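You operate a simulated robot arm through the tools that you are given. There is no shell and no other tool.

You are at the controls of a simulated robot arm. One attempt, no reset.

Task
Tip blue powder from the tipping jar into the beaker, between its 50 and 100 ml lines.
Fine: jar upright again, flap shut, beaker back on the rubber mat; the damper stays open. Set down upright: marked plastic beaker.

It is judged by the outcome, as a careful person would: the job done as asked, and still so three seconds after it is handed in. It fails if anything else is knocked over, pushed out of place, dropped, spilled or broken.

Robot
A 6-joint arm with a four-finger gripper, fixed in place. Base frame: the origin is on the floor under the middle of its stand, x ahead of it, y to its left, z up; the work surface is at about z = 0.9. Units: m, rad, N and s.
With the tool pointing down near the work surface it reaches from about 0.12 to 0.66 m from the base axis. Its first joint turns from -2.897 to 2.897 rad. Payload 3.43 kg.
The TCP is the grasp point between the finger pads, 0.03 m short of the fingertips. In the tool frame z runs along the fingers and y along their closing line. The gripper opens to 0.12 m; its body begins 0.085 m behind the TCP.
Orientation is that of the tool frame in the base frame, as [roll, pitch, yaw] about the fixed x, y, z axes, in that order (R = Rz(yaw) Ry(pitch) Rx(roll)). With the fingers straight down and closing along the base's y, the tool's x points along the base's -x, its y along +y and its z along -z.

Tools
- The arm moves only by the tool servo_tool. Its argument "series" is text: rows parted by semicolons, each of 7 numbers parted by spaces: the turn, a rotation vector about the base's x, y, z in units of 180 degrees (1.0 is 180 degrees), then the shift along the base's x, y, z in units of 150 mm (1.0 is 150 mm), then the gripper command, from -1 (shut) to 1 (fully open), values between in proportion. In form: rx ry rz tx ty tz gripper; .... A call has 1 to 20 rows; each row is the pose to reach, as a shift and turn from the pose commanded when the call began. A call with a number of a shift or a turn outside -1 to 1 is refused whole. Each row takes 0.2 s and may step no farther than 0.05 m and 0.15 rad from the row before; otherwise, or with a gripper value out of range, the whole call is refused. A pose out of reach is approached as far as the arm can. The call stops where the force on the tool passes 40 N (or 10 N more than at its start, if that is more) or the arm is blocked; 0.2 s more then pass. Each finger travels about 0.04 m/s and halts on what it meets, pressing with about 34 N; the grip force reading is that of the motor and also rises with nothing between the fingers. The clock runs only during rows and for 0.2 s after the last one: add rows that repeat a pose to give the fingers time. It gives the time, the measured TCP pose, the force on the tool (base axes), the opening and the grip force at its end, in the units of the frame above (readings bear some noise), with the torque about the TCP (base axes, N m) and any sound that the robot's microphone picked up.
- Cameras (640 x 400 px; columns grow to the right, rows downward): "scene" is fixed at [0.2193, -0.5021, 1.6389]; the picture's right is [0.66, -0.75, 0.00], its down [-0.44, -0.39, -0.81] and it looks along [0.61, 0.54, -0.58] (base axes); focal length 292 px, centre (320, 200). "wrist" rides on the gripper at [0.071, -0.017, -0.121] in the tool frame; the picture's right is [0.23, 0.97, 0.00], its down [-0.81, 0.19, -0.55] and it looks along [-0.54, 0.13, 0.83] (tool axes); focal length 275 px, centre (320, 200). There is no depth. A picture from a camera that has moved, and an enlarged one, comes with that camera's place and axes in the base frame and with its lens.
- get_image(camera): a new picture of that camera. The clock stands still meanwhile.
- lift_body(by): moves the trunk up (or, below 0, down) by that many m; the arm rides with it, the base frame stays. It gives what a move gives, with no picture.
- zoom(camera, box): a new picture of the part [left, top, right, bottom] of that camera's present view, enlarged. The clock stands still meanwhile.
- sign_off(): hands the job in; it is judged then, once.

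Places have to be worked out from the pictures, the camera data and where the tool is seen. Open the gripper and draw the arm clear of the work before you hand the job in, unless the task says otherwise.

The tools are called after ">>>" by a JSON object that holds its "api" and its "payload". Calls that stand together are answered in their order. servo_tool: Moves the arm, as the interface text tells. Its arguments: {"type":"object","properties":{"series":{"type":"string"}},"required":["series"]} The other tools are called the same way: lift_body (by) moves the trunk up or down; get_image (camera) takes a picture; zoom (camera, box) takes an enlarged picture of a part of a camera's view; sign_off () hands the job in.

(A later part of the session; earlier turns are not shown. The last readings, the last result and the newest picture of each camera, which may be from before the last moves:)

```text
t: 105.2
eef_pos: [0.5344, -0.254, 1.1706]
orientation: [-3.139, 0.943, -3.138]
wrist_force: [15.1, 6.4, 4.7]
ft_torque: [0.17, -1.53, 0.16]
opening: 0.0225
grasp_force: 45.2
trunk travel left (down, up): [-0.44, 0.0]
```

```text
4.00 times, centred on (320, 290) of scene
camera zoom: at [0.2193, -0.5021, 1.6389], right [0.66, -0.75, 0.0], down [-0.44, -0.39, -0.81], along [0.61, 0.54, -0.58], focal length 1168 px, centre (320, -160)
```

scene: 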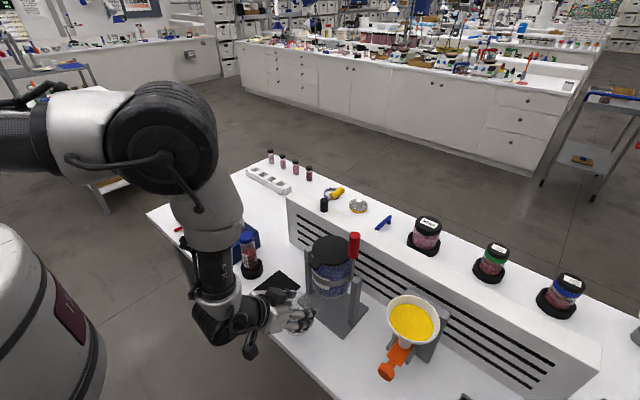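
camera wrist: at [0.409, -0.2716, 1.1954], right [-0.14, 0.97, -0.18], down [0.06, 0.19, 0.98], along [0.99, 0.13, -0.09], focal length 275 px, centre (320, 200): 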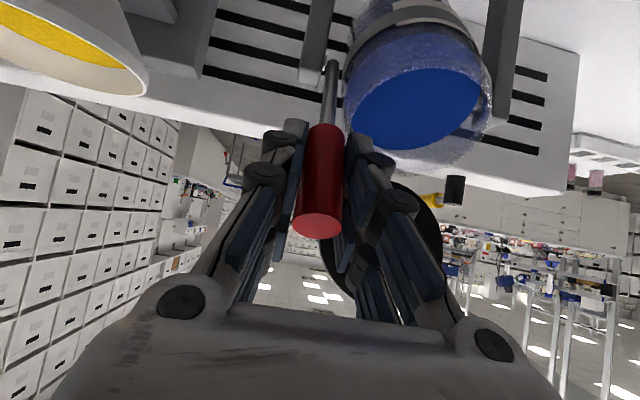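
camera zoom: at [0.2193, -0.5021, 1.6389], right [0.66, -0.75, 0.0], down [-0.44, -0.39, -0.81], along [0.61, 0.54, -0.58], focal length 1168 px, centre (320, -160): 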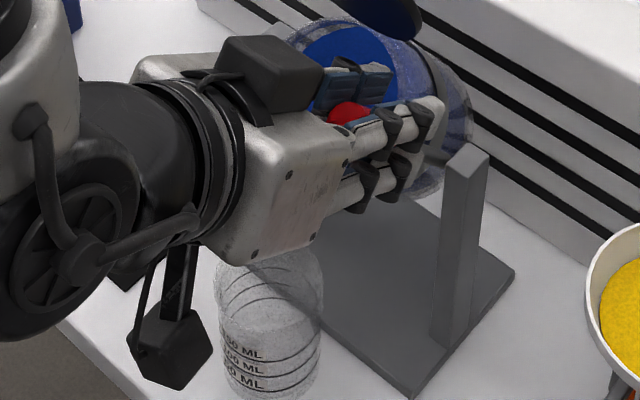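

At about 38° still no flow. Another 3°.

>>> {"api": "servo_tool", "payload": {"series": "0 -0.004 0 -0.034 0 -0.0275 -0.8"}}

>>> {"api": "zoom", "payload": {"camera": "wrist", "box": [300, 0, 520, 200]}}

>>> {"api": "zoom", "payload": {"camera": "scene", "box": [270, 240, 370, 340]}}

```text
t: 105.6
eef_pos: [0.5286, -0.2549, 1.1666]
orientation: [-3.141, 0.956, 3.141]
wrist_force: [13.4, 5.2, 5.0]
ft_torque: [0.23, -1.5, 0.15]
opening: 0.0227
grasp_force: 45.1
trunk travel left (down, up): [-0.44, 0.0]
```

```text
2.00 times, centred on (410, 100) of wrist
camera zoom: at [0.3903, -0.2717, 1.1766], right [-0.13, 0.97, -0.19], down [0.02, 0.19, 0.98], along [0.99, 0.13, -0.04], focal length 551 px, centre (140, 400)
```

zoom: 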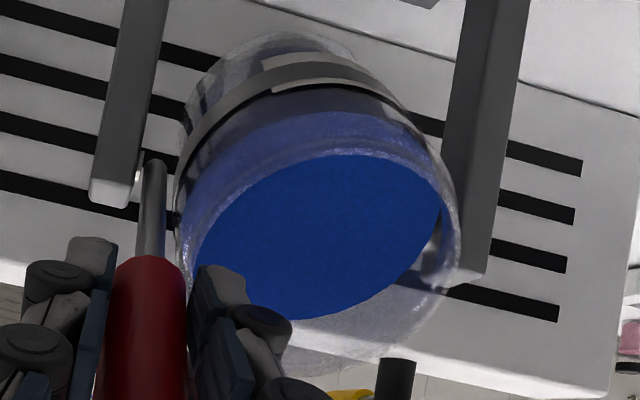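

```text
4.00 times, centred on (320, 290) of scene
camera zoom: at [0.2193, -0.5021, 1.6389], right [0.66, -0.75, 0.0], down [-0.44, -0.39, -0.81], along [0.61, 0.54, -0.58], focal length 1168 px, centre (320, -160)
```

zoom: 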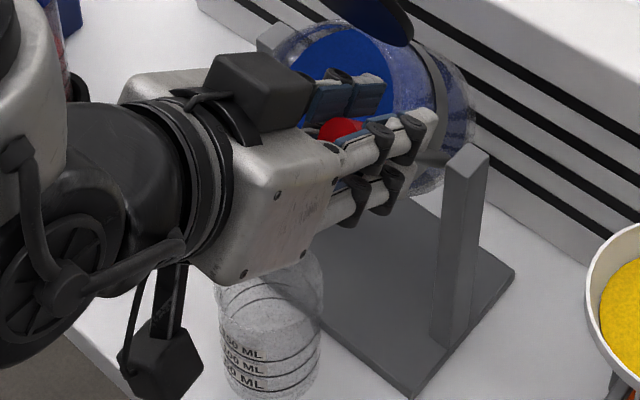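

At about 41° still nothing in the beaker. Another 3°.

>>> {"api": "servo_tool", "payload": {"series": "0 -0.004 0 -0.032 0 -0.029 -0.8"}}

>>> {"api": "zoom", "payload": {"camera": "wrist", "box": [300, 0, 520, 200]}}

>>> {"api": "zoom", "payload": {"camera": "scene", "box": [270, 240, 370, 340]}}

```text
t: 106.0
eef_pos: [0.5244, -0.2557, 1.1612]
orientation: [-3.141, 0.968, -3.14]
wrist_force: [12.9, 5.9, 5.0]
ft_torque: [0.15, -1.49, 0.18]
opening: 0.0228
grasp_force: 45.7
trunk travel left (down, up): [-0.44, 0.0]
```

```text
2.00 times, centred on (410, 100) of wrist
camera zoom: at [0.3855, -0.2717, 1.1708], right [-0.13, 0.97, -0.19], down [0.0, 0.19, 0.98], along [0.99, 0.13, -0.03], focal length 551 px, centre (140, 400)
```

zoom: 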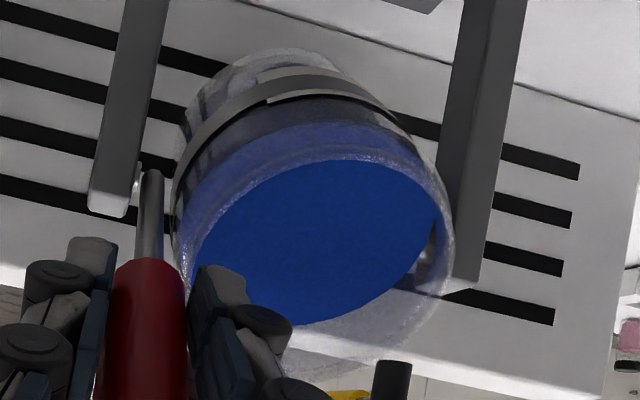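

```text
4.00 times, centred on (320, 290) of scene
camera zoom: at [0.2193, -0.5021, 1.6389], right [0.66, -0.75, 0.0], down [-0.44, -0.39, -0.81], along [0.61, 0.54, -0.58], focal length 1168 px, centre (320, -160)
```

zoom: 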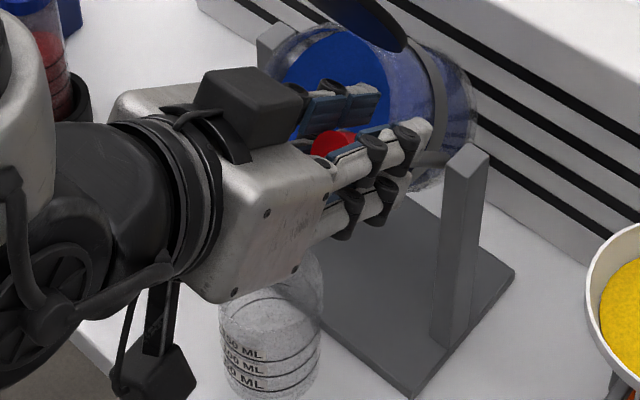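

At about 44° still no flow. Another 3°.

>>> {"api": "servo_tool", "payload": {"series": "0 -0.004 0 -0.03 0 -0.0305 -0.8"}}

>>> {"api": "zoom", "payload": {"camera": "wrist", "box": [300, 0, 520, 200]}}

>>> {"api": "zoom", "payload": {"camera": "scene", "box": [270, 240, 370, 340]}}

```text
t: 106.4
eef_pos: [0.5201, -0.2542, 1.158]
orientation: [3.139, 0.981, -3.14]
wrist_force: [12.6, 5.2, 7.1]
ft_torque: [0.22, -1.44, 0.18]
opening: 0.0228
grasp_force: 45.3
trunk travel left (down, up): [-0.44, 0.0]
```

```text
2.00 times, centred on (410, 100) of wrist
camera zoom: at [0.3807, -0.2717, 1.1645], right [-0.13, 0.97, -0.19], down [-0.01, 0.19, 0.98], along [0.99, 0.13, -0.02], focal length 551 px, centre (140, 400)
```

zoom: 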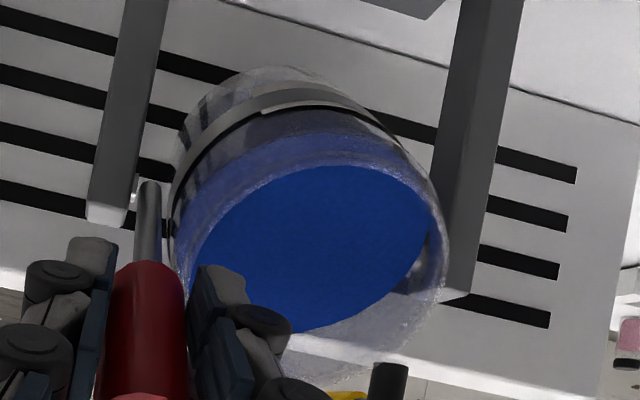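

```text
4.00 times, centred on (320, 290) of scene
camera zoom: at [0.2193, -0.5021, 1.6389], right [0.66, -0.75, 0.0], down [-0.44, -0.39, -0.81], along [0.61, 0.54, -0.58], focal length 1168 px, centre (320, -160)
```

zoom: 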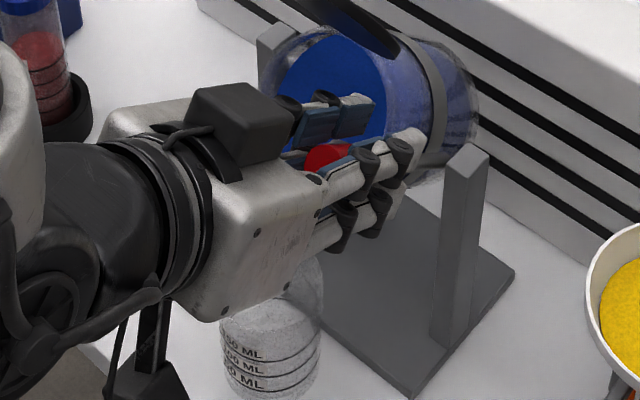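

At about 46° still none. Stepping to 49–50°.

>>> {"api": "servo_tool", "payload": {"series": "0 -0.004 0 -0.029 0 -0.032 -0.8"}}

>>> {"api": "zoom", "payload": {"camera": "wrist", "box": [300, 0, 520, 200]}}

>>> {"api": "zoom", "payload": {"camera": "scene", "box": [270, 240, 370, 340]}}

```text
t: 106.8
eef_pos: [0.5154, -0.2553, 1.154]
orientation: [-3.138, 0.993, -3.139]
wrist_force: [12.6, 4.9, 7.2]
ft_torque: [0.15, -1.47, 0.19]
opening: 0.0225
grasp_force: 45.1
trunk travel left (down, up): [-0.44, 0.0]
```

```text
2.00 times, centred on (410, 100) of wrist
camera zoom: at [0.376, -0.2717, 1.1578], right [-0.13, 0.97, -0.19], down [-0.02, 0.19, 0.98], along [0.99, 0.13, 0.0], focal length 551 px, centre (140, 400)
```

zoom: 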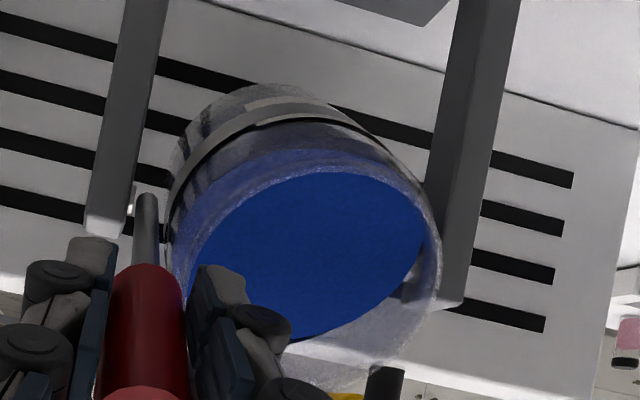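

```text
4.00 times, centred on (320, 290) of scene
camera zoom: at [0.2193, -0.5021, 1.6389], right [0.66, -0.75, 0.0], down [-0.44, -0.39, -0.81], along [0.61, 0.54, -0.58], focal length 1168 px, centre (320, -160)
```

zoom: 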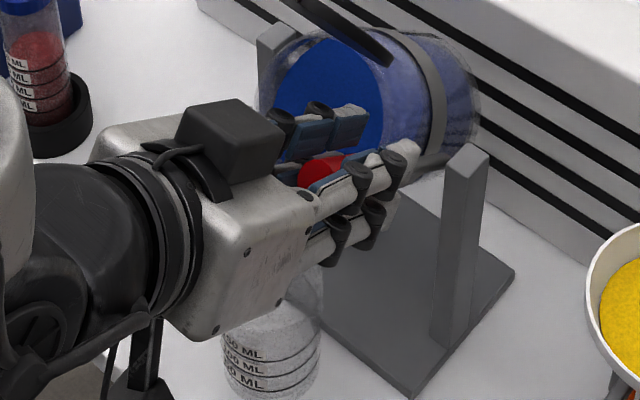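

About 49°, nothing yet. The beaker's lower half stays visible, so I can watch it. Stepping to about 53°.

>>> {"api": "servo_tool", "payload": {"series": "0 -0.005 0 -0.034 0 -0.044 -0.8"}}

>>> {"api": "zoom", "payload": {"camera": "wrist", "box": [300, 0, 520, 200]}}

>>> {"api": "zoom", "payload": {"camera": "scene", "box": [270, 250, 370, 350]}}

```text
t: 107.2
eef_pos: [0.5106, -0.2557, 1.1452]
orientation: [3.141, 1.01, -3.141]
wrist_force: [10.9, 4.8, 7.2]
ft_torque: [0.11, -1.26, 0.19]
opening: 0.0223
grasp_force: 44.9
trunk travel left (down, up): [-0.44, 0.0]
```

```text
2.00 times, centred on (410, 100) of wrist
camera zoom: at [0.3703, -0.2717, 1.1488], right [-0.12, 0.97, -0.19], down [-0.04, 0.19, 0.98], along [0.99, 0.13, 0.01], focal length 551 px, centre (140, 400)
```

zoom: 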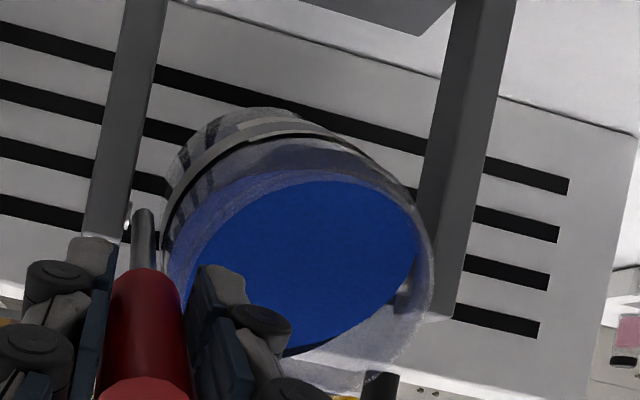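

```text
4.00 times, centred on (320, 300) of scene
camera zoom: at [0.2193, -0.5021, 1.6389], right [0.66, -0.75, 0.0], down [-0.44, -0.39, -0.81], along [0.61, 0.54, -0.58], focal length 1168 px, centre (320, -200)
```

zoom: 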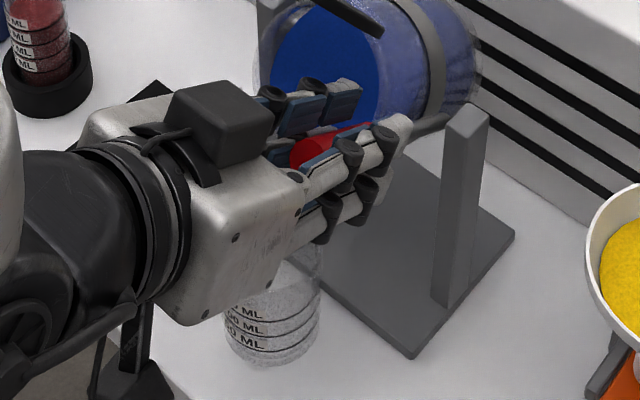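

About 53°, still none. Stepping to about 57°.

>>> {"api": "servo_tool", "payload": {"series": "0 -0.005 0 -0.032 0 -0.047 -0.8"}}

>>> {"api": "zoom", "payload": {"camera": "wrist", "box": [300, 0, 520, 200]}}

>>> {"api": "zoom", "payload": {"camera": "scene", "box": [270, 250, 370, 350]}}

```text
t: 107.6
eef_pos: [0.5035, -0.2549, 1.1364]
orientation: [3.137, 1.015, 3.136]
wrist_force: [3.2, 0.6, -1.2]
ft_torque: [0.08, -0.09, 0.13]
opening: 0.0214
grasp_force: 14.0
trunk travel left (down, up): [-0.44, 0.0]
```

```text
2.00 times, centred on (410, 100) of wrist
camera zoom: at [0.3636, -0.2715, 1.138], right [-0.12, 0.97, -0.19], down [-0.04, 0.19, 0.98], along [0.99, 0.13, 0.02], focal length 551 px, centre (140, 400)
```

zoom: 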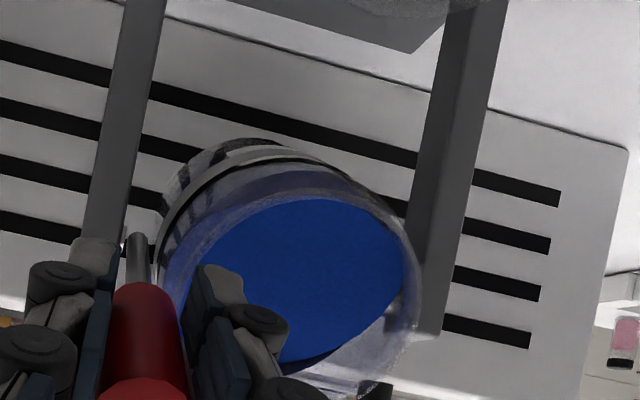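

```text
4.00 times, centred on (320, 300) of scene
camera zoom: at [0.2193, -0.5021, 1.6389], right [0.66, -0.75, 0.0], down [-0.44, -0.39, -0.81], along [0.61, 0.54, -0.58], focal length 1168 px, centre (320, -200)
```

zoom: 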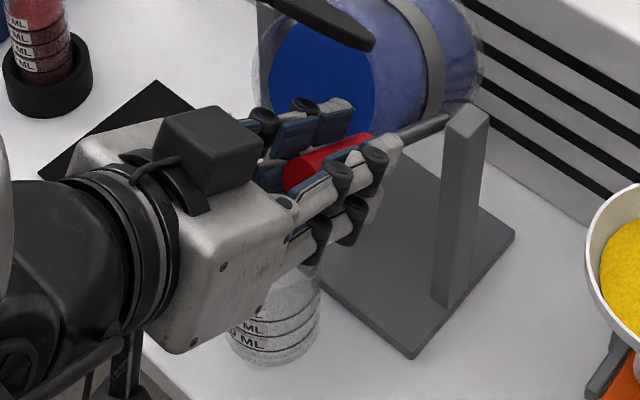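

About 58° and still nothing. The wall-side surface has dropped, so flow can't be far off. Stepping 3° more.

>>> {"api": "servo_tool", "payload": {"series": "0 -0.004 0 -0.02 0 -0.036 -0.8"}}

>>> {"api": "zoom", "payload": {"camera": "wrist", "box": [300, 0, 520, 200]}}

>>> {"api": "zoom", "payload": {"camera": "scene", "box": [270, 250, 370, 350]}}

```text
t: 108.0
eef_pos: [0.5026, -0.2554, 1.1337]
orientation: [3.141, 1.036, -3.14]
wrist_force: [2.9, 3.2, 5.5]
ft_torque: [0.05, -0.58, -0.01]
opening: 0.0207
grasp_force: 41.6
trunk travel left (down, up): [-0.44, 0.0]
```

```text
2.00 times, centred on (410, 100) of wrist
camera zoom: at [0.3623, -0.2717, 1.133], right [-0.12, 0.97, -0.2], down [-0.06, 0.19, 0.98], along [0.99, 0.13, 0.04], focal length 551 px, centre (140, 400)
```

zoom: 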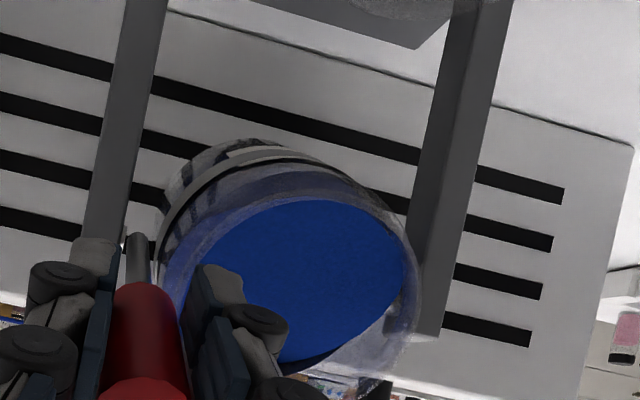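

```text
4.00 times, centred on (320, 300) of scene
camera zoom: at [0.2193, -0.5021, 1.6389], right [0.66, -0.75, 0.0], down [-0.44, -0.39, -0.81], along [0.61, 0.54, -0.58], focal length 1168 px, centre (320, -200)
```

zoom: 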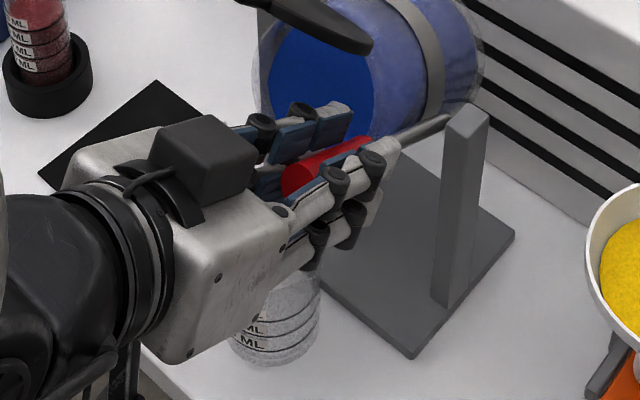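

About 60°, still nothing. Continuing with 3° steps; the lip is right over the beaker in this range.

>>> {"api": "servo_tool", "payload": {"series": "0 -0.004 0 -0.018 0 -0.0385 -0.8"}}

>>> {"api": "zoom", "payload": {"camera": "wrist", "box": [300, 0, 520, 200]}}

>>> {"api": "zoom", "payload": {"camera": "scene", "box": [270, 250, 370, 350]}}

```text
t: 108.4
eef_pos: [0.5006, -0.2548, 1.132]
orientation: [-3.133, 1.059, -3.132]
wrist_force: [5.4, 6.4, 19.0]
ft_torque: [0.19, -2.23, 0.35]
opening: 0.0206
grasp_force: 45.1
trunk travel left (down, up): [-0.44, 0.0]
```

```text
2.00 times, centred on (410, 100) of wrist
camera zoom: at [0.3609, -0.2719, 1.1273], right [-0.12, 0.97, -0.2], down [-0.08, 0.2, 0.98], along [0.99, 0.13, 0.06], focal length 551 px, centre (140, 400)
```

zoom: 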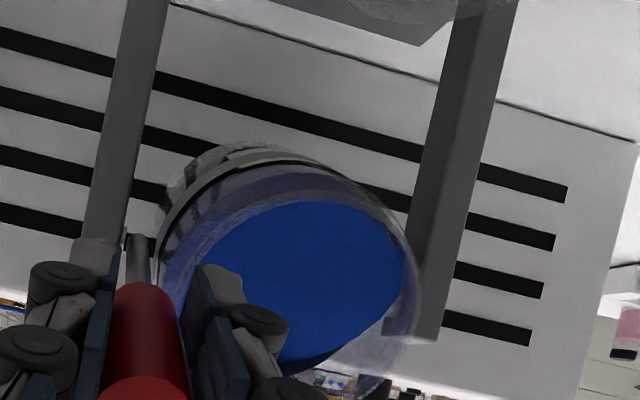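

```text
4.00 times, centred on (320, 300) of scene
camera zoom: at [0.2193, -0.5021, 1.6389], right [0.66, -0.75, 0.0], down [-0.44, -0.39, -0.81], along [0.61, 0.54, -0.58], focal length 1168 px, centre (320, -200)
```

zoom: 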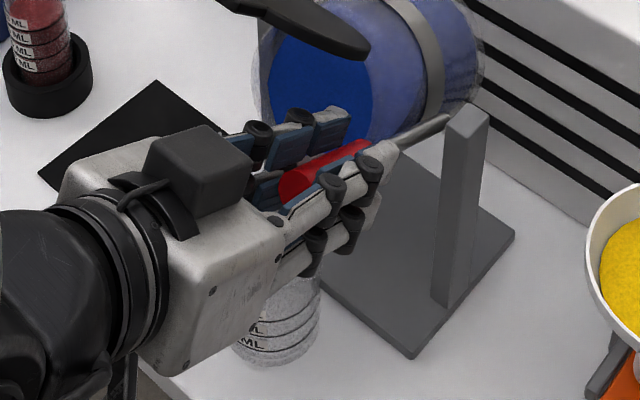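

The load just built up again after a small slip in the grip, similar to earlier. I'll continue 3° more.

>>> {"api": "servo_tool", "payload": {"series": "0 -0.006 0 -0.014 0 -0.04 -0.8"}}

>>> {"api": "zoom", "payload": {"camera": "wrist", "box": [300, 0, 520, 200]}}

>>> {"api": "zoom", "payload": {"camera": "scene", "box": [270, 230, 390, 350]}}

```text
t: 108.8
eef_pos: [0.4961, -0.2559, 1.1226]
orientation: [-3.14, 1.073, -3.14]
wrist_force: [0.9, 6.7, 19.5]
ft_torque: [-0.09, -1.95, -0.18]
opening: 0.0212
grasp_force: 45.1
trunk travel left (down, up): [-0.44, 0.0]
```

```text
2.00 times, centred on (410, 100) of wrist
camera zoom: at [0.3574, -0.2715, 1.1173], right [-0.11, 0.97, -0.2], down [-0.1, 0.19, 0.98], along [0.99, 0.13, 0.07], focal length 551 px, centre (140, 400)
```

zoom: 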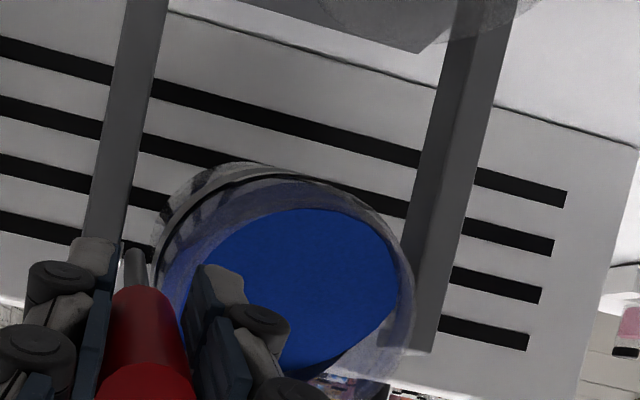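

```text
3.33 times, centred on (330, 290) of scene
camera zoom: at [0.2193, -0.5021, 1.6389], right [0.66, -0.75, 0.0], down [-0.44, -0.39, -0.81], along [0.61, 0.54, -0.58], focal length 974 px, centre (287, -100)
```

zoom: 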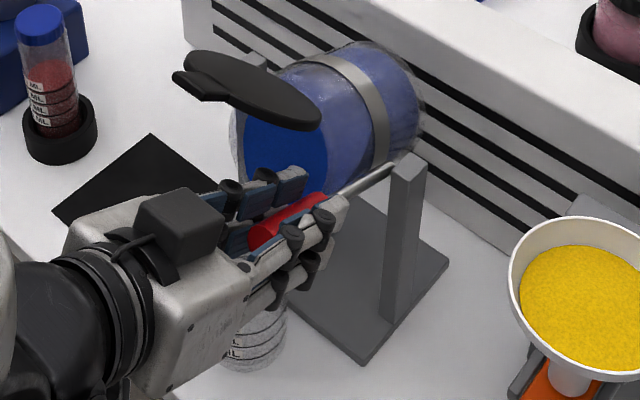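

About 66°; the surface is now slumping inside. Another 3°.

>>> {"api": "servo_tool", "payload": {"series": "0 -0.005 0 -0.014 0 -0.04 -0.8"}}

>>> {"api": "zoom", "payload": {"camera": "wrist", "box": [300, 0, 520, 200]}}

>>> {"api": "zoom", "payload": {"camera": "scene", "box": [270, 240, 370, 360]}}

```text
t: 109.2
eef_pos: [0.4937, -0.2547, 1.1176]
orientation: [3.141, 1.087, 3.139]
wrist_force: [3.4, 3.3, 15.8]
ft_torque: [0.06, -1.78, 0.1]
opening: 0.0217
grasp_force: 44.4
trunk travel left (down, up): [-0.44, 0.0]
```

```text
2.00 times, centred on (410, 100) of wrist
camera zoom: at [0.3552, -0.2714, 1.109], right [-0.11, 0.97, -0.2], down [-0.11, 0.19, 0.97], along [0.99, 0.13, 0.09], focal length 551 px, centre (140, 400)
```

zoom: 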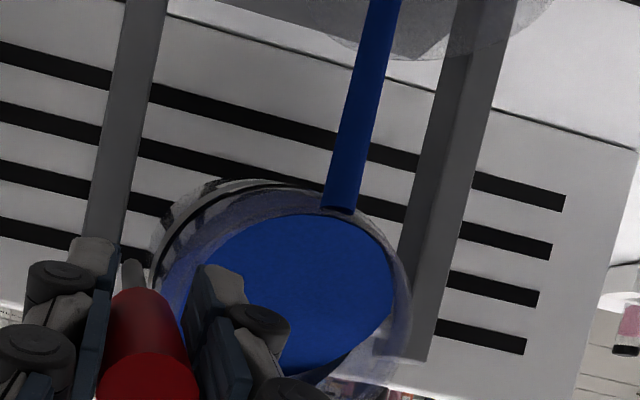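

```text
3.33 times, centred on (320, 300) of scene
camera zoom: at [0.2193, -0.5021, 1.6389], right [0.66, -0.75, 0.0], down [-0.44, -0.39, -0.81], along [0.61, 0.54, -0.58], focal length 974 px, centre (320, -133)
```

zoom: 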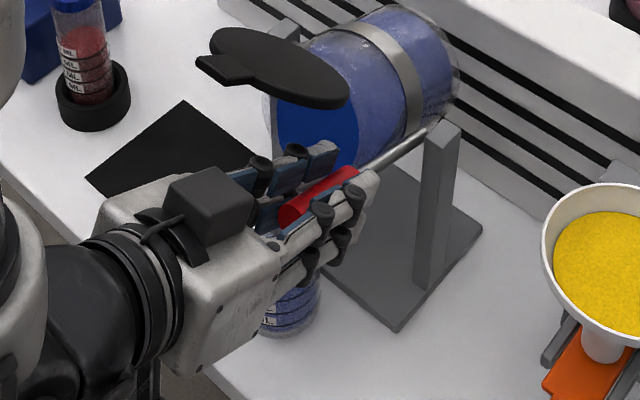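

Flow has started: a blue stream runs from the lip into the beaker. Time is stopped, so I'll zoom in on the beaker to gauge the level before moving.

>>> {"api": "zoom", "payload": {"camera": "scene", "box": [285, 300, 335, 350]}}

>>> {"api": "zoom", "payload": {"camera": "wrist", "box": [380, 0, 520, 110]}}

```text
8.00 times, centred on (310, 325) of scene
camera zoom: at [0.2193, -0.5021, 1.6389], right [0.66, -0.75, 0.0], down [-0.44, -0.39, -0.81], along [0.61, 0.54, -0.58], focal length 2337 px, centre (400, -800)
```

zoom: 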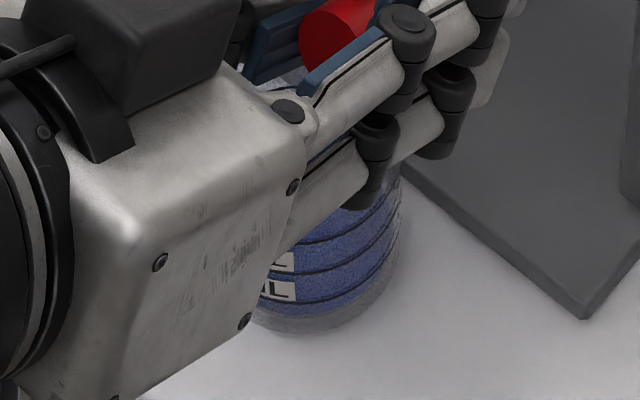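

```text
3.64 times, centred on (450, 55) of wrist
camera zoom: at [0.3552, -0.2714, 1.109], right [-0.11, 0.97, -0.2], down [-0.11, 0.19, 0.97], along [0.99, 0.13, 0.09], focal length 1001 px, centre (-153, 727)
```

zoom: 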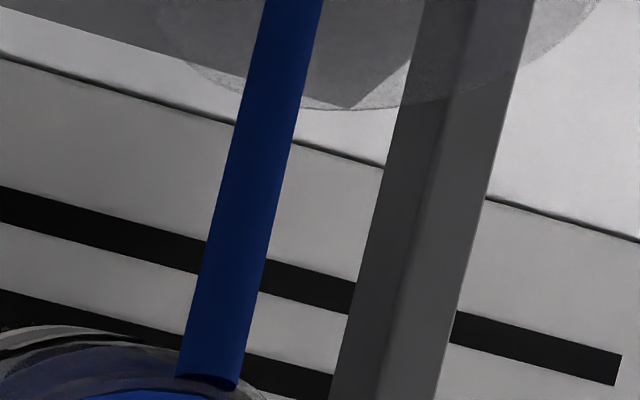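

The beaker already shows blue across its width. I need a sharper look at the level against the lines before anything else.

>>> {"api": "zoom", "payload": {"camera": "scene", "box": [298, 318, 338, 343]}}

>>> {"api": "zoom", "payload": {"camera": "wrist", "box": [420, 0, 520, 60]}}

```text
16.00 times, centred on (318, 330) of scene
camera zoom: at [0.2193, -0.5021, 1.6389], right [0.66, -0.75, 0.0], down [-0.44, -0.39, -0.81], along [0.61, 0.54, -0.58], focal length 4674 px, centre (352, -1888)
```

zoom: 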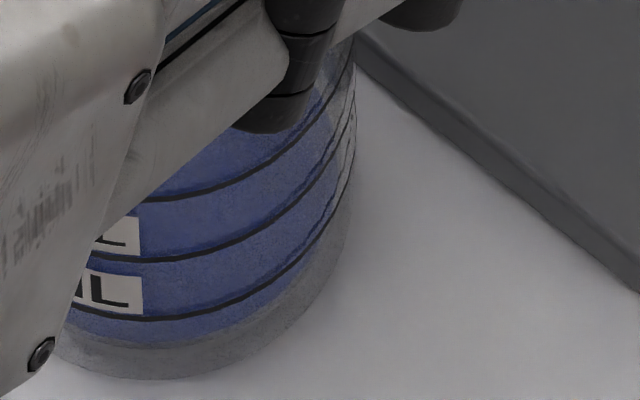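

```text
6.40 times, centred on (470, 30) of wrist
camera zoom: at [0.3552, -0.2714, 1.109], right [-0.11, 0.97, -0.2], down [-0.11, 0.19, 0.97], along [0.99, 0.13, 0.09], focal length 1762 px, centre (-640, 1288)
```

zoom: 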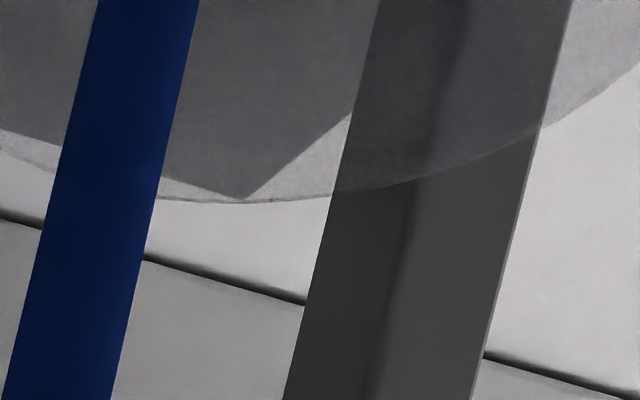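

I need to find where the blue meets the beaker's right-hand silhouette, since the slanted view hides the true level. Zooming in tighter there.

>>> {"api": "zoom", "payload": {"camera": "scene", "box": [308, 318, 324, 334]}}

>>> {"api": "zoom", "payload": {"camera": "wrist", "box": [360, 0, 540, 40]}}

```text
16.00 times, centred on (316, 326) of scene
camera zoom: at [0.2193, -0.5021, 1.6389], right [0.66, -0.75, 0.0], down [-0.44, -0.39, -0.81], along [0.61, 0.54, -0.58], focal length 4674 px, centre (384, -1816)
```

zoom: 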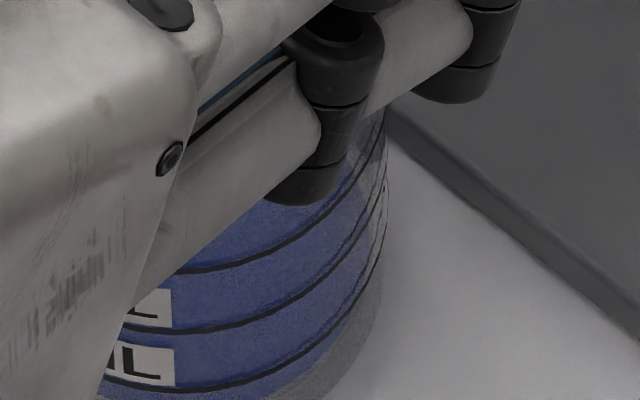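

```text
3.56 times, centred on (450, 20) of wrist
camera zoom: at [0.3552, -0.2714, 1.109], right [-0.11, 0.97, -0.2], down [-0.11, 0.19, 0.97], along [0.99, 0.13, 0.09], focal length 979 px, centre (-142, 840)
```

zoom: 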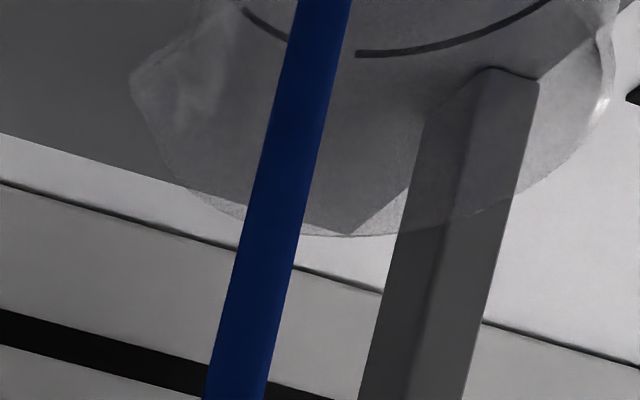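

The wrist view shows no powder up at the 150 line, so the level is well below that. Powder can't be taken back out, so I'll tip back right now and stop the flow.

>>> {"api": "servo_tool", "payload": {"series": "0 0.012 0 0.099 0 0.179 -0.8; 0 0.03 0 0.2156 0 0.3084 -0.8; 0 0.04 0 0.2952 0 0.3719 -0.8; 0 0.04 0 0.2952 0 0.3719 -0.8"}}

>>> {"api": "get_image", "payload": {"camera": "wrist"}}

>>> {"api": "zoom", "payload": {"camera": "scene", "box": [280, 280, 340, 350]}}

```text
t: 110.2
eef_pos: [0.54, -0.2547, 1.1738]
orientation: [-3.137, 0.959, -3.135]
wrist_force: [0.4, 6.5, 1.9]
ft_torque: [0.22, -0.24, 0.22]
opening: 0.0227
grasp_force: 36.8
trunk travel left (down, up): [-0.44, 0.0]
```

```text
taken
camera wrist: at [0.4011, -0.2717, 1.1835], right [-0.13, 0.97, -0.19], down [0.01, 0.19, 0.98], along [0.99, 0.13, -0.04], focal length 275 px, centre (320, 200)
```

wrist: 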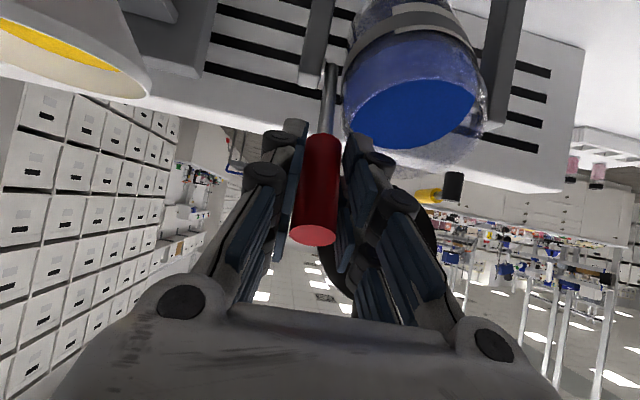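

```text
5.71 times, centred on (310, 315) of scene
camera zoom: at [0.2193, -0.5021, 1.6389], right [0.66, -0.75, 0.0], down [-0.44, -0.39, -0.81], along [0.61, 0.54, -0.58], focal length 1669 px, centre (377, -457)
```

zoom: 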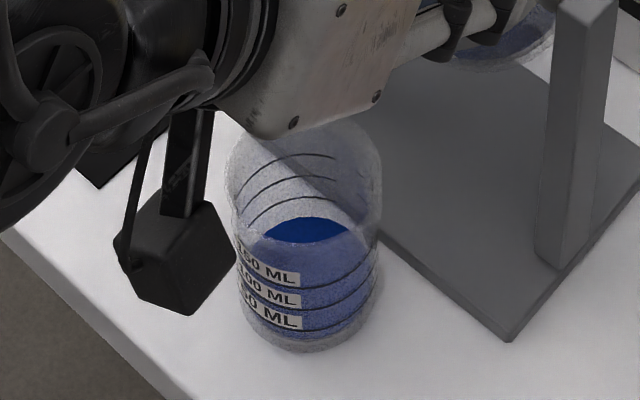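

Flow has stopped and the beaker is in full view. I'll zoom in to read the level against the back-wall lines.

>>> {"api": "zoom", "payload": {"camera": "scene", "box": [290, 300, 326, 345]}}

>>> {"api": "zoom", "payload": {"camera": "scene", "box": [294, 305, 324, 325]}}

```text
8.89 times, centred on (308, 322) of scene
camera zoom: at [0.2193, -0.5021, 1.6389], right [0.66, -0.75, 0.0], down [-0.44, -0.39, -0.81], along [0.61, 0.54, -0.58], focal length 2597 px, centre (427, -889)
```

zoom: 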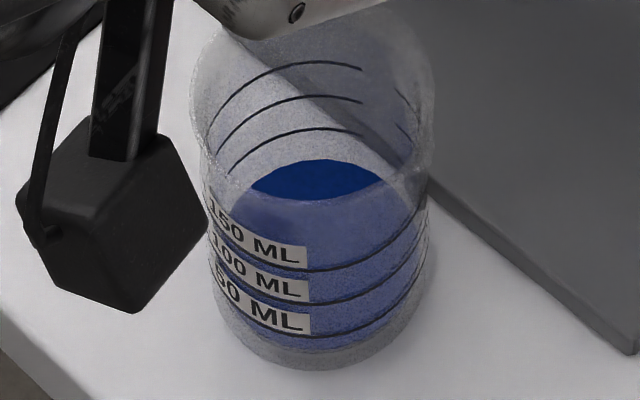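

```text
16.00 times, centred on (309, 315) of scene
camera zoom: at [0.2193, -0.5021, 1.6389], right [0.66, -0.75, 0.0], down [-0.44, -0.39, -0.81], along [0.61, 0.54, -0.58], focal length 4674 px, centre (496, -1640)
```

zoom: 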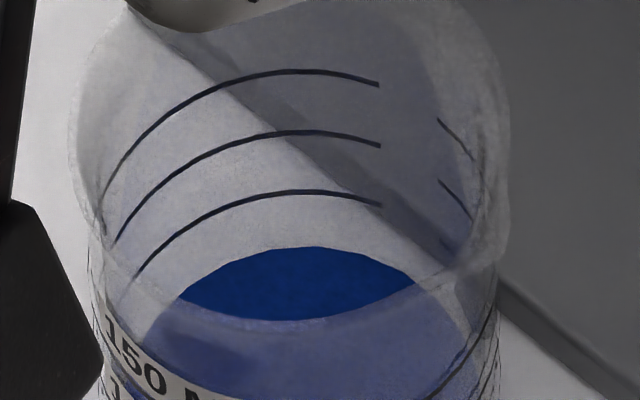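

Reading the back wall: the powder's rear edge is nearly a full line-spacing below the 50 line, so only a few ml went in. Nothing is spilled, and the flow rate is gentle (about 6 ml/s at 68°). I'll tip to the same angle, hold 1.6 s, and return.

>>> {"api": "servo_tool", "payload": {"series": "0 -0.01 0 -0.0939 0 -0.0756 -0.8; 0 -0.02 0 -0.1732 0 -0.1607 -0.8; 0 -0.03 0 -0.2399 0 -0.2559 -0.8; 0 -0.036 0 -0.2808 0 -0.3329 -0.8; 0 -0.04 0 -0.305 0 -0.375 -0.8; 0 -0.04 0 -0.305 0 -0.375 -0.8; 0 -0.04 0 -0.305 0 -0.375 -0.8; 0 -0.04 0 -0.305 0 -0.375 -0.8; 0 -0.04 0 -0.305 0 -0.375 -0.8; 0 -0.04 0 -0.305 0 -0.375 -0.8; 0 -0.04 0 -0.305 0 -0.375 -0.8; 0 -0.04 0 -0.305 0 -0.375 -0.8; 0 -0.04 0 -0.305 0 -0.375 -0.8; 0 -0.03 0 -0.2399 0 -0.2559 -0.8; 0 -0.01 0 -0.0939 0 -0.0756 -0.8; 0 0 0 0 0 0 -0.8"}}

>>> {"api": "zoom", "payload": {"camera": "scene", "box": [294, 305, 324, 325]}}

>>> {"api": "zoom", "payload": {"camera": "scene", "box": [270, 250, 370, 350]}}

```text
t: 113.6
eef_pos: [0.5367, -0.2548, 1.1728]
orientation: [3.14, 0.954, 3.139]
wrist_force: [-9.1, 3.1, -3.5]
ft_torque: [0.06, 0.89, 0.17]
opening: 0.0225
grasp_force: 28.7
trunk travel left (down, up): [-0.44, 0.0]
```

```text
16.00 times, centred on (309, 315) of scene
camera zoom: at [0.2193, -0.5021, 1.6389], right [0.66, -0.75, 0.0], down [-0.44, -0.39, -0.81], along [0.61, 0.54, -0.58], focal length 4674 px, centre (496, -1640)
```

zoom: 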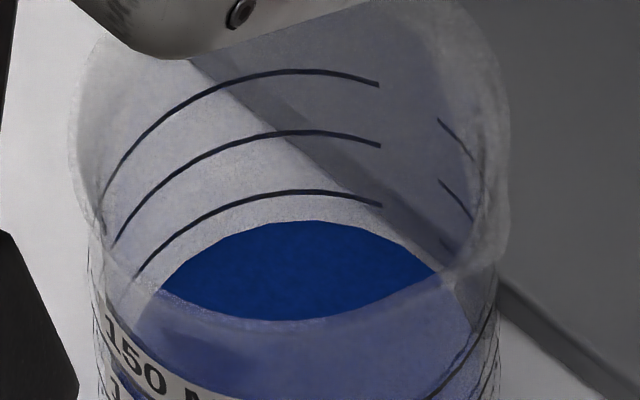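

```text
4.00 times, centred on (320, 300) of scene
camera zoom: at [0.2193, -0.5021, 1.6389], right [0.66, -0.75, 0.0], down [-0.44, -0.39, -0.81], along [0.61, 0.54, -0.58], focal length 1168 px, centre (320, -200)
```

zoom: 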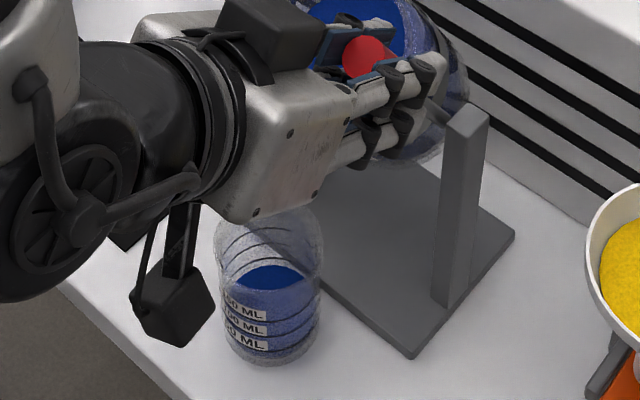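

The level rose to about 25 ml (30 px below the 50 line, at 60 px per 50 ml), roughly 12 ml/s, with the table still clean. I'll pour again with a 2.4 s hold, aiming for about 55 ml, then check.

>>> {"api": "servo_tool", "payload": {"series": "0 -0.01 0 -0.0939 0 -0.0756 -0.8; 0 -0.02 0 -0.1732 0 -0.1607 -0.8; 0 -0.03 0 -0.2399 0 -0.2559 -0.8; 0 -0.036 0 -0.2808 0 -0.3329 -0.8; 0 -0.04 0 -0.305 0 -0.375 -0.8; 0 -0.04 0 -0.305 0 -0.375 -0.8; 0 -0.04 0 -0.305 0 -0.375 -0.8; 0 -0.04 0 -0.305 0 -0.375 -0.8; 0 -0.04 0 -0.305 0 -0.375 -0.8; 0 -0.04 0 -0.305 0 -0.375 -0.8; 0 -0.04 0 -0.305 0 -0.375 -0.8; 0 -0.04 0 -0.305 0 -0.375 -0.8; 0 -0.04 0 -0.305 0 -0.375 -0.8; 0 -0.04 0 -0.305 0 -0.375 -0.8; 0 -0.04 0 -0.305 0 -0.375 -0.8; 0 -0.04 0 -0.305 0 -0.375 -0.8; 0 -0.03 0 -0.2399 0 -0.2559 -0.8; 0 -0.01 0 -0.0939 0 -0.0756 -0.8; 0 0 0 0 0 0 -0.8"}}

>>> {"api": "zoom", "payload": {"camera": "scene", "box": [294, 305, 324, 325]}}

>>> {"api": "zoom", "payload": {"camera": "scene", "box": [270, 250, 370, 350]}}

```text
t: 117.6
eef_pos: [0.5389, -0.2554, 1.1741]
orientation: [-3.138, 0.96, -3.138]
wrist_force: [-6.7, 5.3, -0.5]
ft_torque: [0.13, 0.39, 0.19]
opening: 0.0226
grasp_force: 15.7
trunk travel left (down, up): [-0.44, 0.0]
```

```text
16.00 times, centred on (309, 315) of scene
camera zoom: at [0.2193, -0.5021, 1.6389], right [0.66, -0.75, 0.0], down [-0.44, -0.39, -0.81], along [0.61, 0.54, -0.58], focal length 4674 px, centre (496, -1640)
```

zoom: 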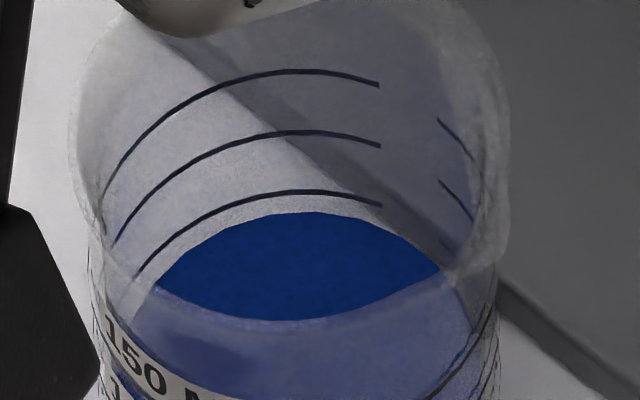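

```text
4.00 times, centred on (320, 300) of scene
camera zoom: at [0.2193, -0.5021, 1.6389], right [0.66, -0.75, 0.0], down [-0.44, -0.39, -0.81], along [0.61, 0.54, -0.58], focal length 1168 px, centre (320, -200)
```

zoom: 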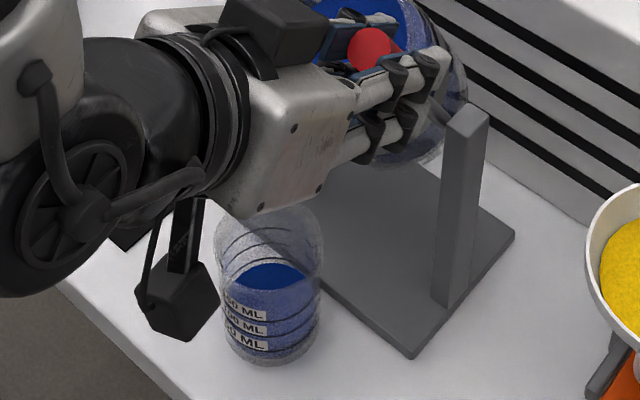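

That added only about 7 ml (now about 32 ml): the lip level drops as the jar empties, so it needs slightly more tilt. I'll go to about 71° with a 1.4 s hold.

>>> {"api": "servo_tool", "payload": {"series": "0 -0.01 0 -0.0939 0 -0.0756 -0.8; 0 -0.02 0 -0.1732 0 -0.1607 -0.8; 0 -0.03 0 -0.2399 0 -0.2559 -0.8; 0 -0.036 0 -0.2808 0 -0.3329 -0.8; 0 -0.042 0 -0.312 0 -0.413 -0.8; 0 -0.042 0 -0.312 0 -0.413 -0.8; 0 -0.042 0 -0.312 0 -0.413 -0.8; 0 -0.042 0 -0.312 0 -0.413 -0.8; 0 -0.042 0 -0.312 0 -0.413 -0.8; 0 -0.042 0 -0.312 0 -0.413 -0.8; 0 -0.042 0 -0.312 0 -0.413 -0.8; 0 -0.03 0 -0.2399 0 -0.2559 -0.8; 0 -0.01 0 -0.0939 0 -0.0756 -0.8; 0 0 0 0 0 0 -0.8"}}

>>> {"api": "zoom", "payload": {"camera": "scene", "box": [294, 305, 324, 325]}}

>>> {"api": "zoom", "payload": {"camera": "scene", "box": [270, 250, 370, 350]}}

```text
t: 120.6
eef_pos: [0.5423, -0.255, 1.1755]
orientation: [-3.136, 0.965, -3.133]
wrist_force: [1.9, 9.9, 1.2]
ft_torque: [0.03, -0.07, 0.04]
opening: 0.0227
grasp_force: 25.6
trunk travel left (down, up): [-0.44, 0.0]
```

```text
16.00 times, centred on (309, 315) of scene
camera zoom: at [0.2193, -0.5021, 1.6389], right [0.66, -0.75, 0.0], down [-0.44, -0.39, -0.81], along [0.61, 0.54, -0.58], focal length 4674 px, centre (496, -1640)
```

zoom: 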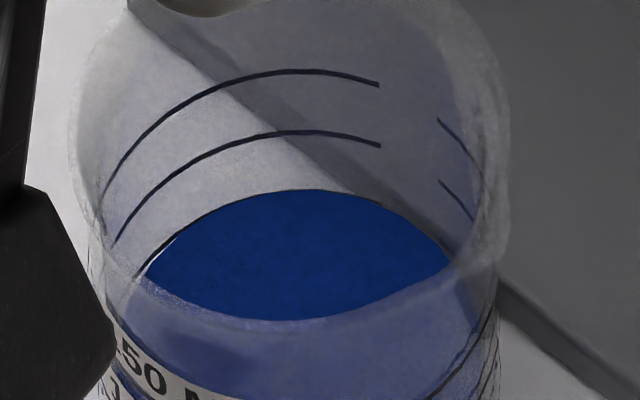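

```text
4.00 times, centred on (320, 300) of scene
camera zoom: at [0.2193, -0.5021, 1.6389], right [0.66, -0.75, 0.0], down [-0.44, -0.39, -0.81], along [0.61, 0.54, -0.58], focal length 1168 px, centre (320, -200)
```

zoom: 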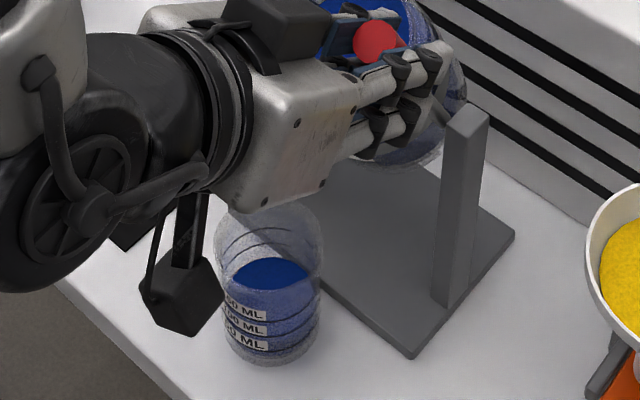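

The level's back edge now sits on the 50 line. One more measured pour at about 73.5° with a 1.0 s hold should add roughly 20–25 ml.

>>> {"api": "servo_tool", "payload": {"series": "0 -0.01 0 -0.0939 0 -0.0756 -0.8; 0 -0.02 0 -0.1732 0 -0.1607 -0.8; 0 -0.03 0 -0.2399 0 -0.2559 -0.8; 0 -0.036 0 -0.2808 0 -0.3329 -0.8; 0 -0.043 0 -0.32 0 -0.438 -0.8; 0 -0.043 0 -0.32 0 -0.438 -0.8; 0 -0.043 0 -0.32 0 -0.438 -0.8; 0 -0.043 0 -0.32 0 -0.438 -0.8; 0 -0.043 0 -0.32 0 -0.438 -0.8; 0 -0.03 0 -0.2399 0 -0.2559 -0.8; 0 -0.01 0 -0.0939 0 -0.0756 -0.8; 0 0 0 0 0 0 -0.8"}}

>>> {"api": "zoom", "payload": {"camera": "scene", "box": [294, 305, 324, 325]}}

>>> {"api": "zoom", "payload": {"camera": "scene", "box": [270, 250, 370, 350]}}

```text
t: 123.2
eef_pos: [0.5412, -0.2549, 1.1758]
orientation: [-3.137, 0.967, -3.134]
wrist_force: [2.2, 9.9, 1.4]
ft_torque: [0.05, -0.14, 0.11]
opening: 0.0226
grasp_force: 22.0
trunk travel left (down, up): [-0.44, 0.0]
```

```text
16.00 times, centred on (309, 315) of scene
camera zoom: at [0.2193, -0.5021, 1.6389], right [0.66, -0.75, 0.0], down [-0.44, -0.39, -0.81], along [0.61, 0.54, -0.58], focal length 4674 px, centre (496, -1640)
```

zoom: 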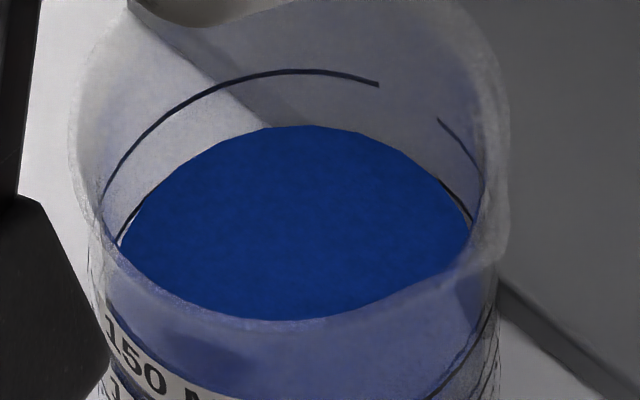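

```text
4.00 times, centred on (320, 300) of scene
camera zoom: at [0.2193, -0.5021, 1.6389], right [0.66, -0.75, 0.0], down [-0.44, -0.39, -0.81], along [0.61, 0.54, -0.58], focal length 1168 px, centre (320, -200)
```

zoom: 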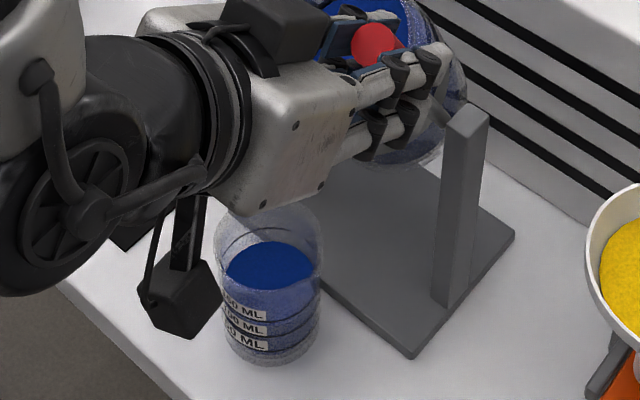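

The surface is now right around the 100 line, possibly slightly above it, so I need an accurate reading. First I'll return the jar upright.

>>> {"api": "servo_tool", "payload": {"series": "0 0.015 0 0.0961 0 0.0574 -0.8; 0 0.03 0 0.2031 0 0.1028 -0.8; 0 0.045 0 0.3154 0 0.1329 -0.8; 0 0.0578 0 0.4 0 0.145 -0.8; 0 0.0578 0 0.43 0 0.1475 -0.8; 0 0.0578 0 0.43 0 0.1475 -0.8"}}

>>> {"api": "zoom", "payload": {"camera": "scene", "box": [270, 220, 390, 350]}}

>>> {"api": "zoom", "payload": {"camera": "scene", "box": [290, 300, 326, 345]}}

```text
t: 124.6
eef_pos: [0.5988, -0.2546, 1.1938]
orientation: [3.139, 0.772, 3.139]
wrist_force: [-27.6, 4.1, -4.6]
ft_torque: [-0.01, 0.72, 0.04]
opening: 0.0225
grasp_force: 45.2
trunk travel left (down, up): [-0.44, 0.0]
```

```text
3.08 times, centred on (330, 285) of scene
camera zoom: at [0.2193, -0.5021, 1.6389], right [0.66, -0.75, 0.0], down [-0.44, -0.39, -0.81], along [0.61, 0.54, -0.58], focal length 899 px, centre (289, -62)
```

zoom: 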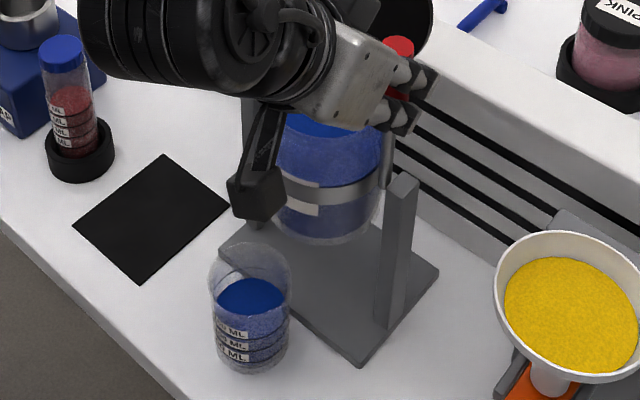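

```text
8.89 times, centred on (308, 322) of scene
camera zoom: at [0.2193, -0.5021, 1.6389], right [0.66, -0.75, 0.0], down [-0.44, -0.39, -0.81], along [0.61, 0.54, -0.58], focal length 2597 px, centre (427, -889)
```

zoom: 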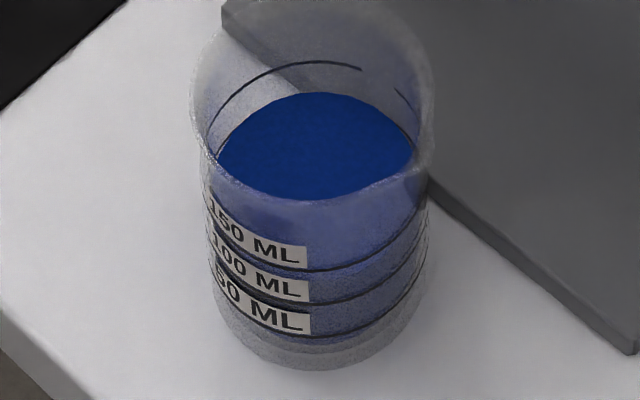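

The jar is upright against its stop. I'll zoom in on the front lines and the back boundary of the powder to read the level properly.

>>> {"api": "zoom", "payload": {"camera": "scene", "box": [296, 322, 326, 342]}}

>>> {"api": "zoom", "payload": {"camera": "scene", "box": [294, 305, 324, 325]}}

```text
16.00 times, centred on (311, 332) of scene
camera zoom: at [0.2193, -0.5021, 1.6389], right [0.66, -0.75, 0.0], down [-0.44, -0.39, -0.81], along [0.61, 0.54, -0.58], focal length 4674 px, centre (464, -1912)
```

zoom: 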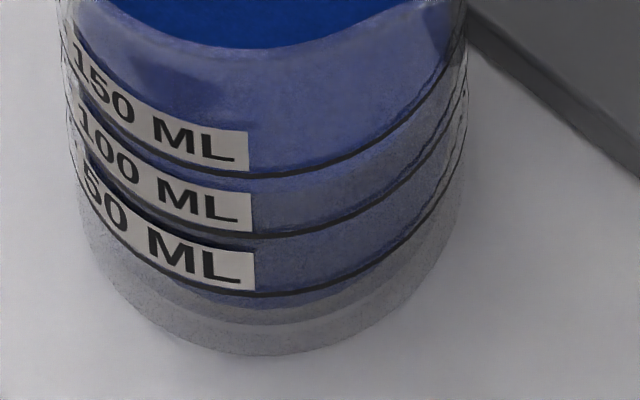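

```text
16.00 times, centred on (309, 315) of scene
camera zoom: at [0.2193, -0.5021, 1.6389], right [0.66, -0.75, 0.0], down [-0.44, -0.39, -0.81], along [0.61, 0.54, -0.58], focal length 4674 px, centre (496, -1640)
```

zoom: 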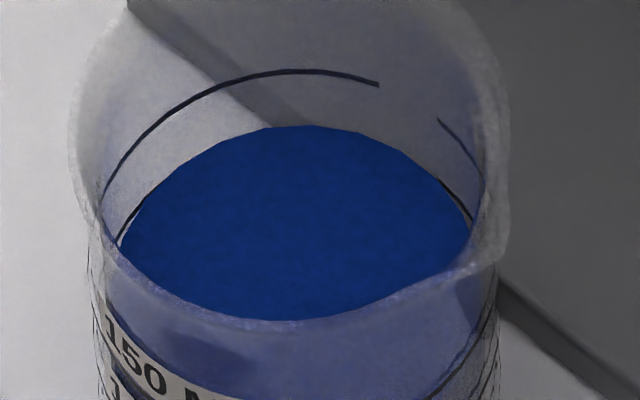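

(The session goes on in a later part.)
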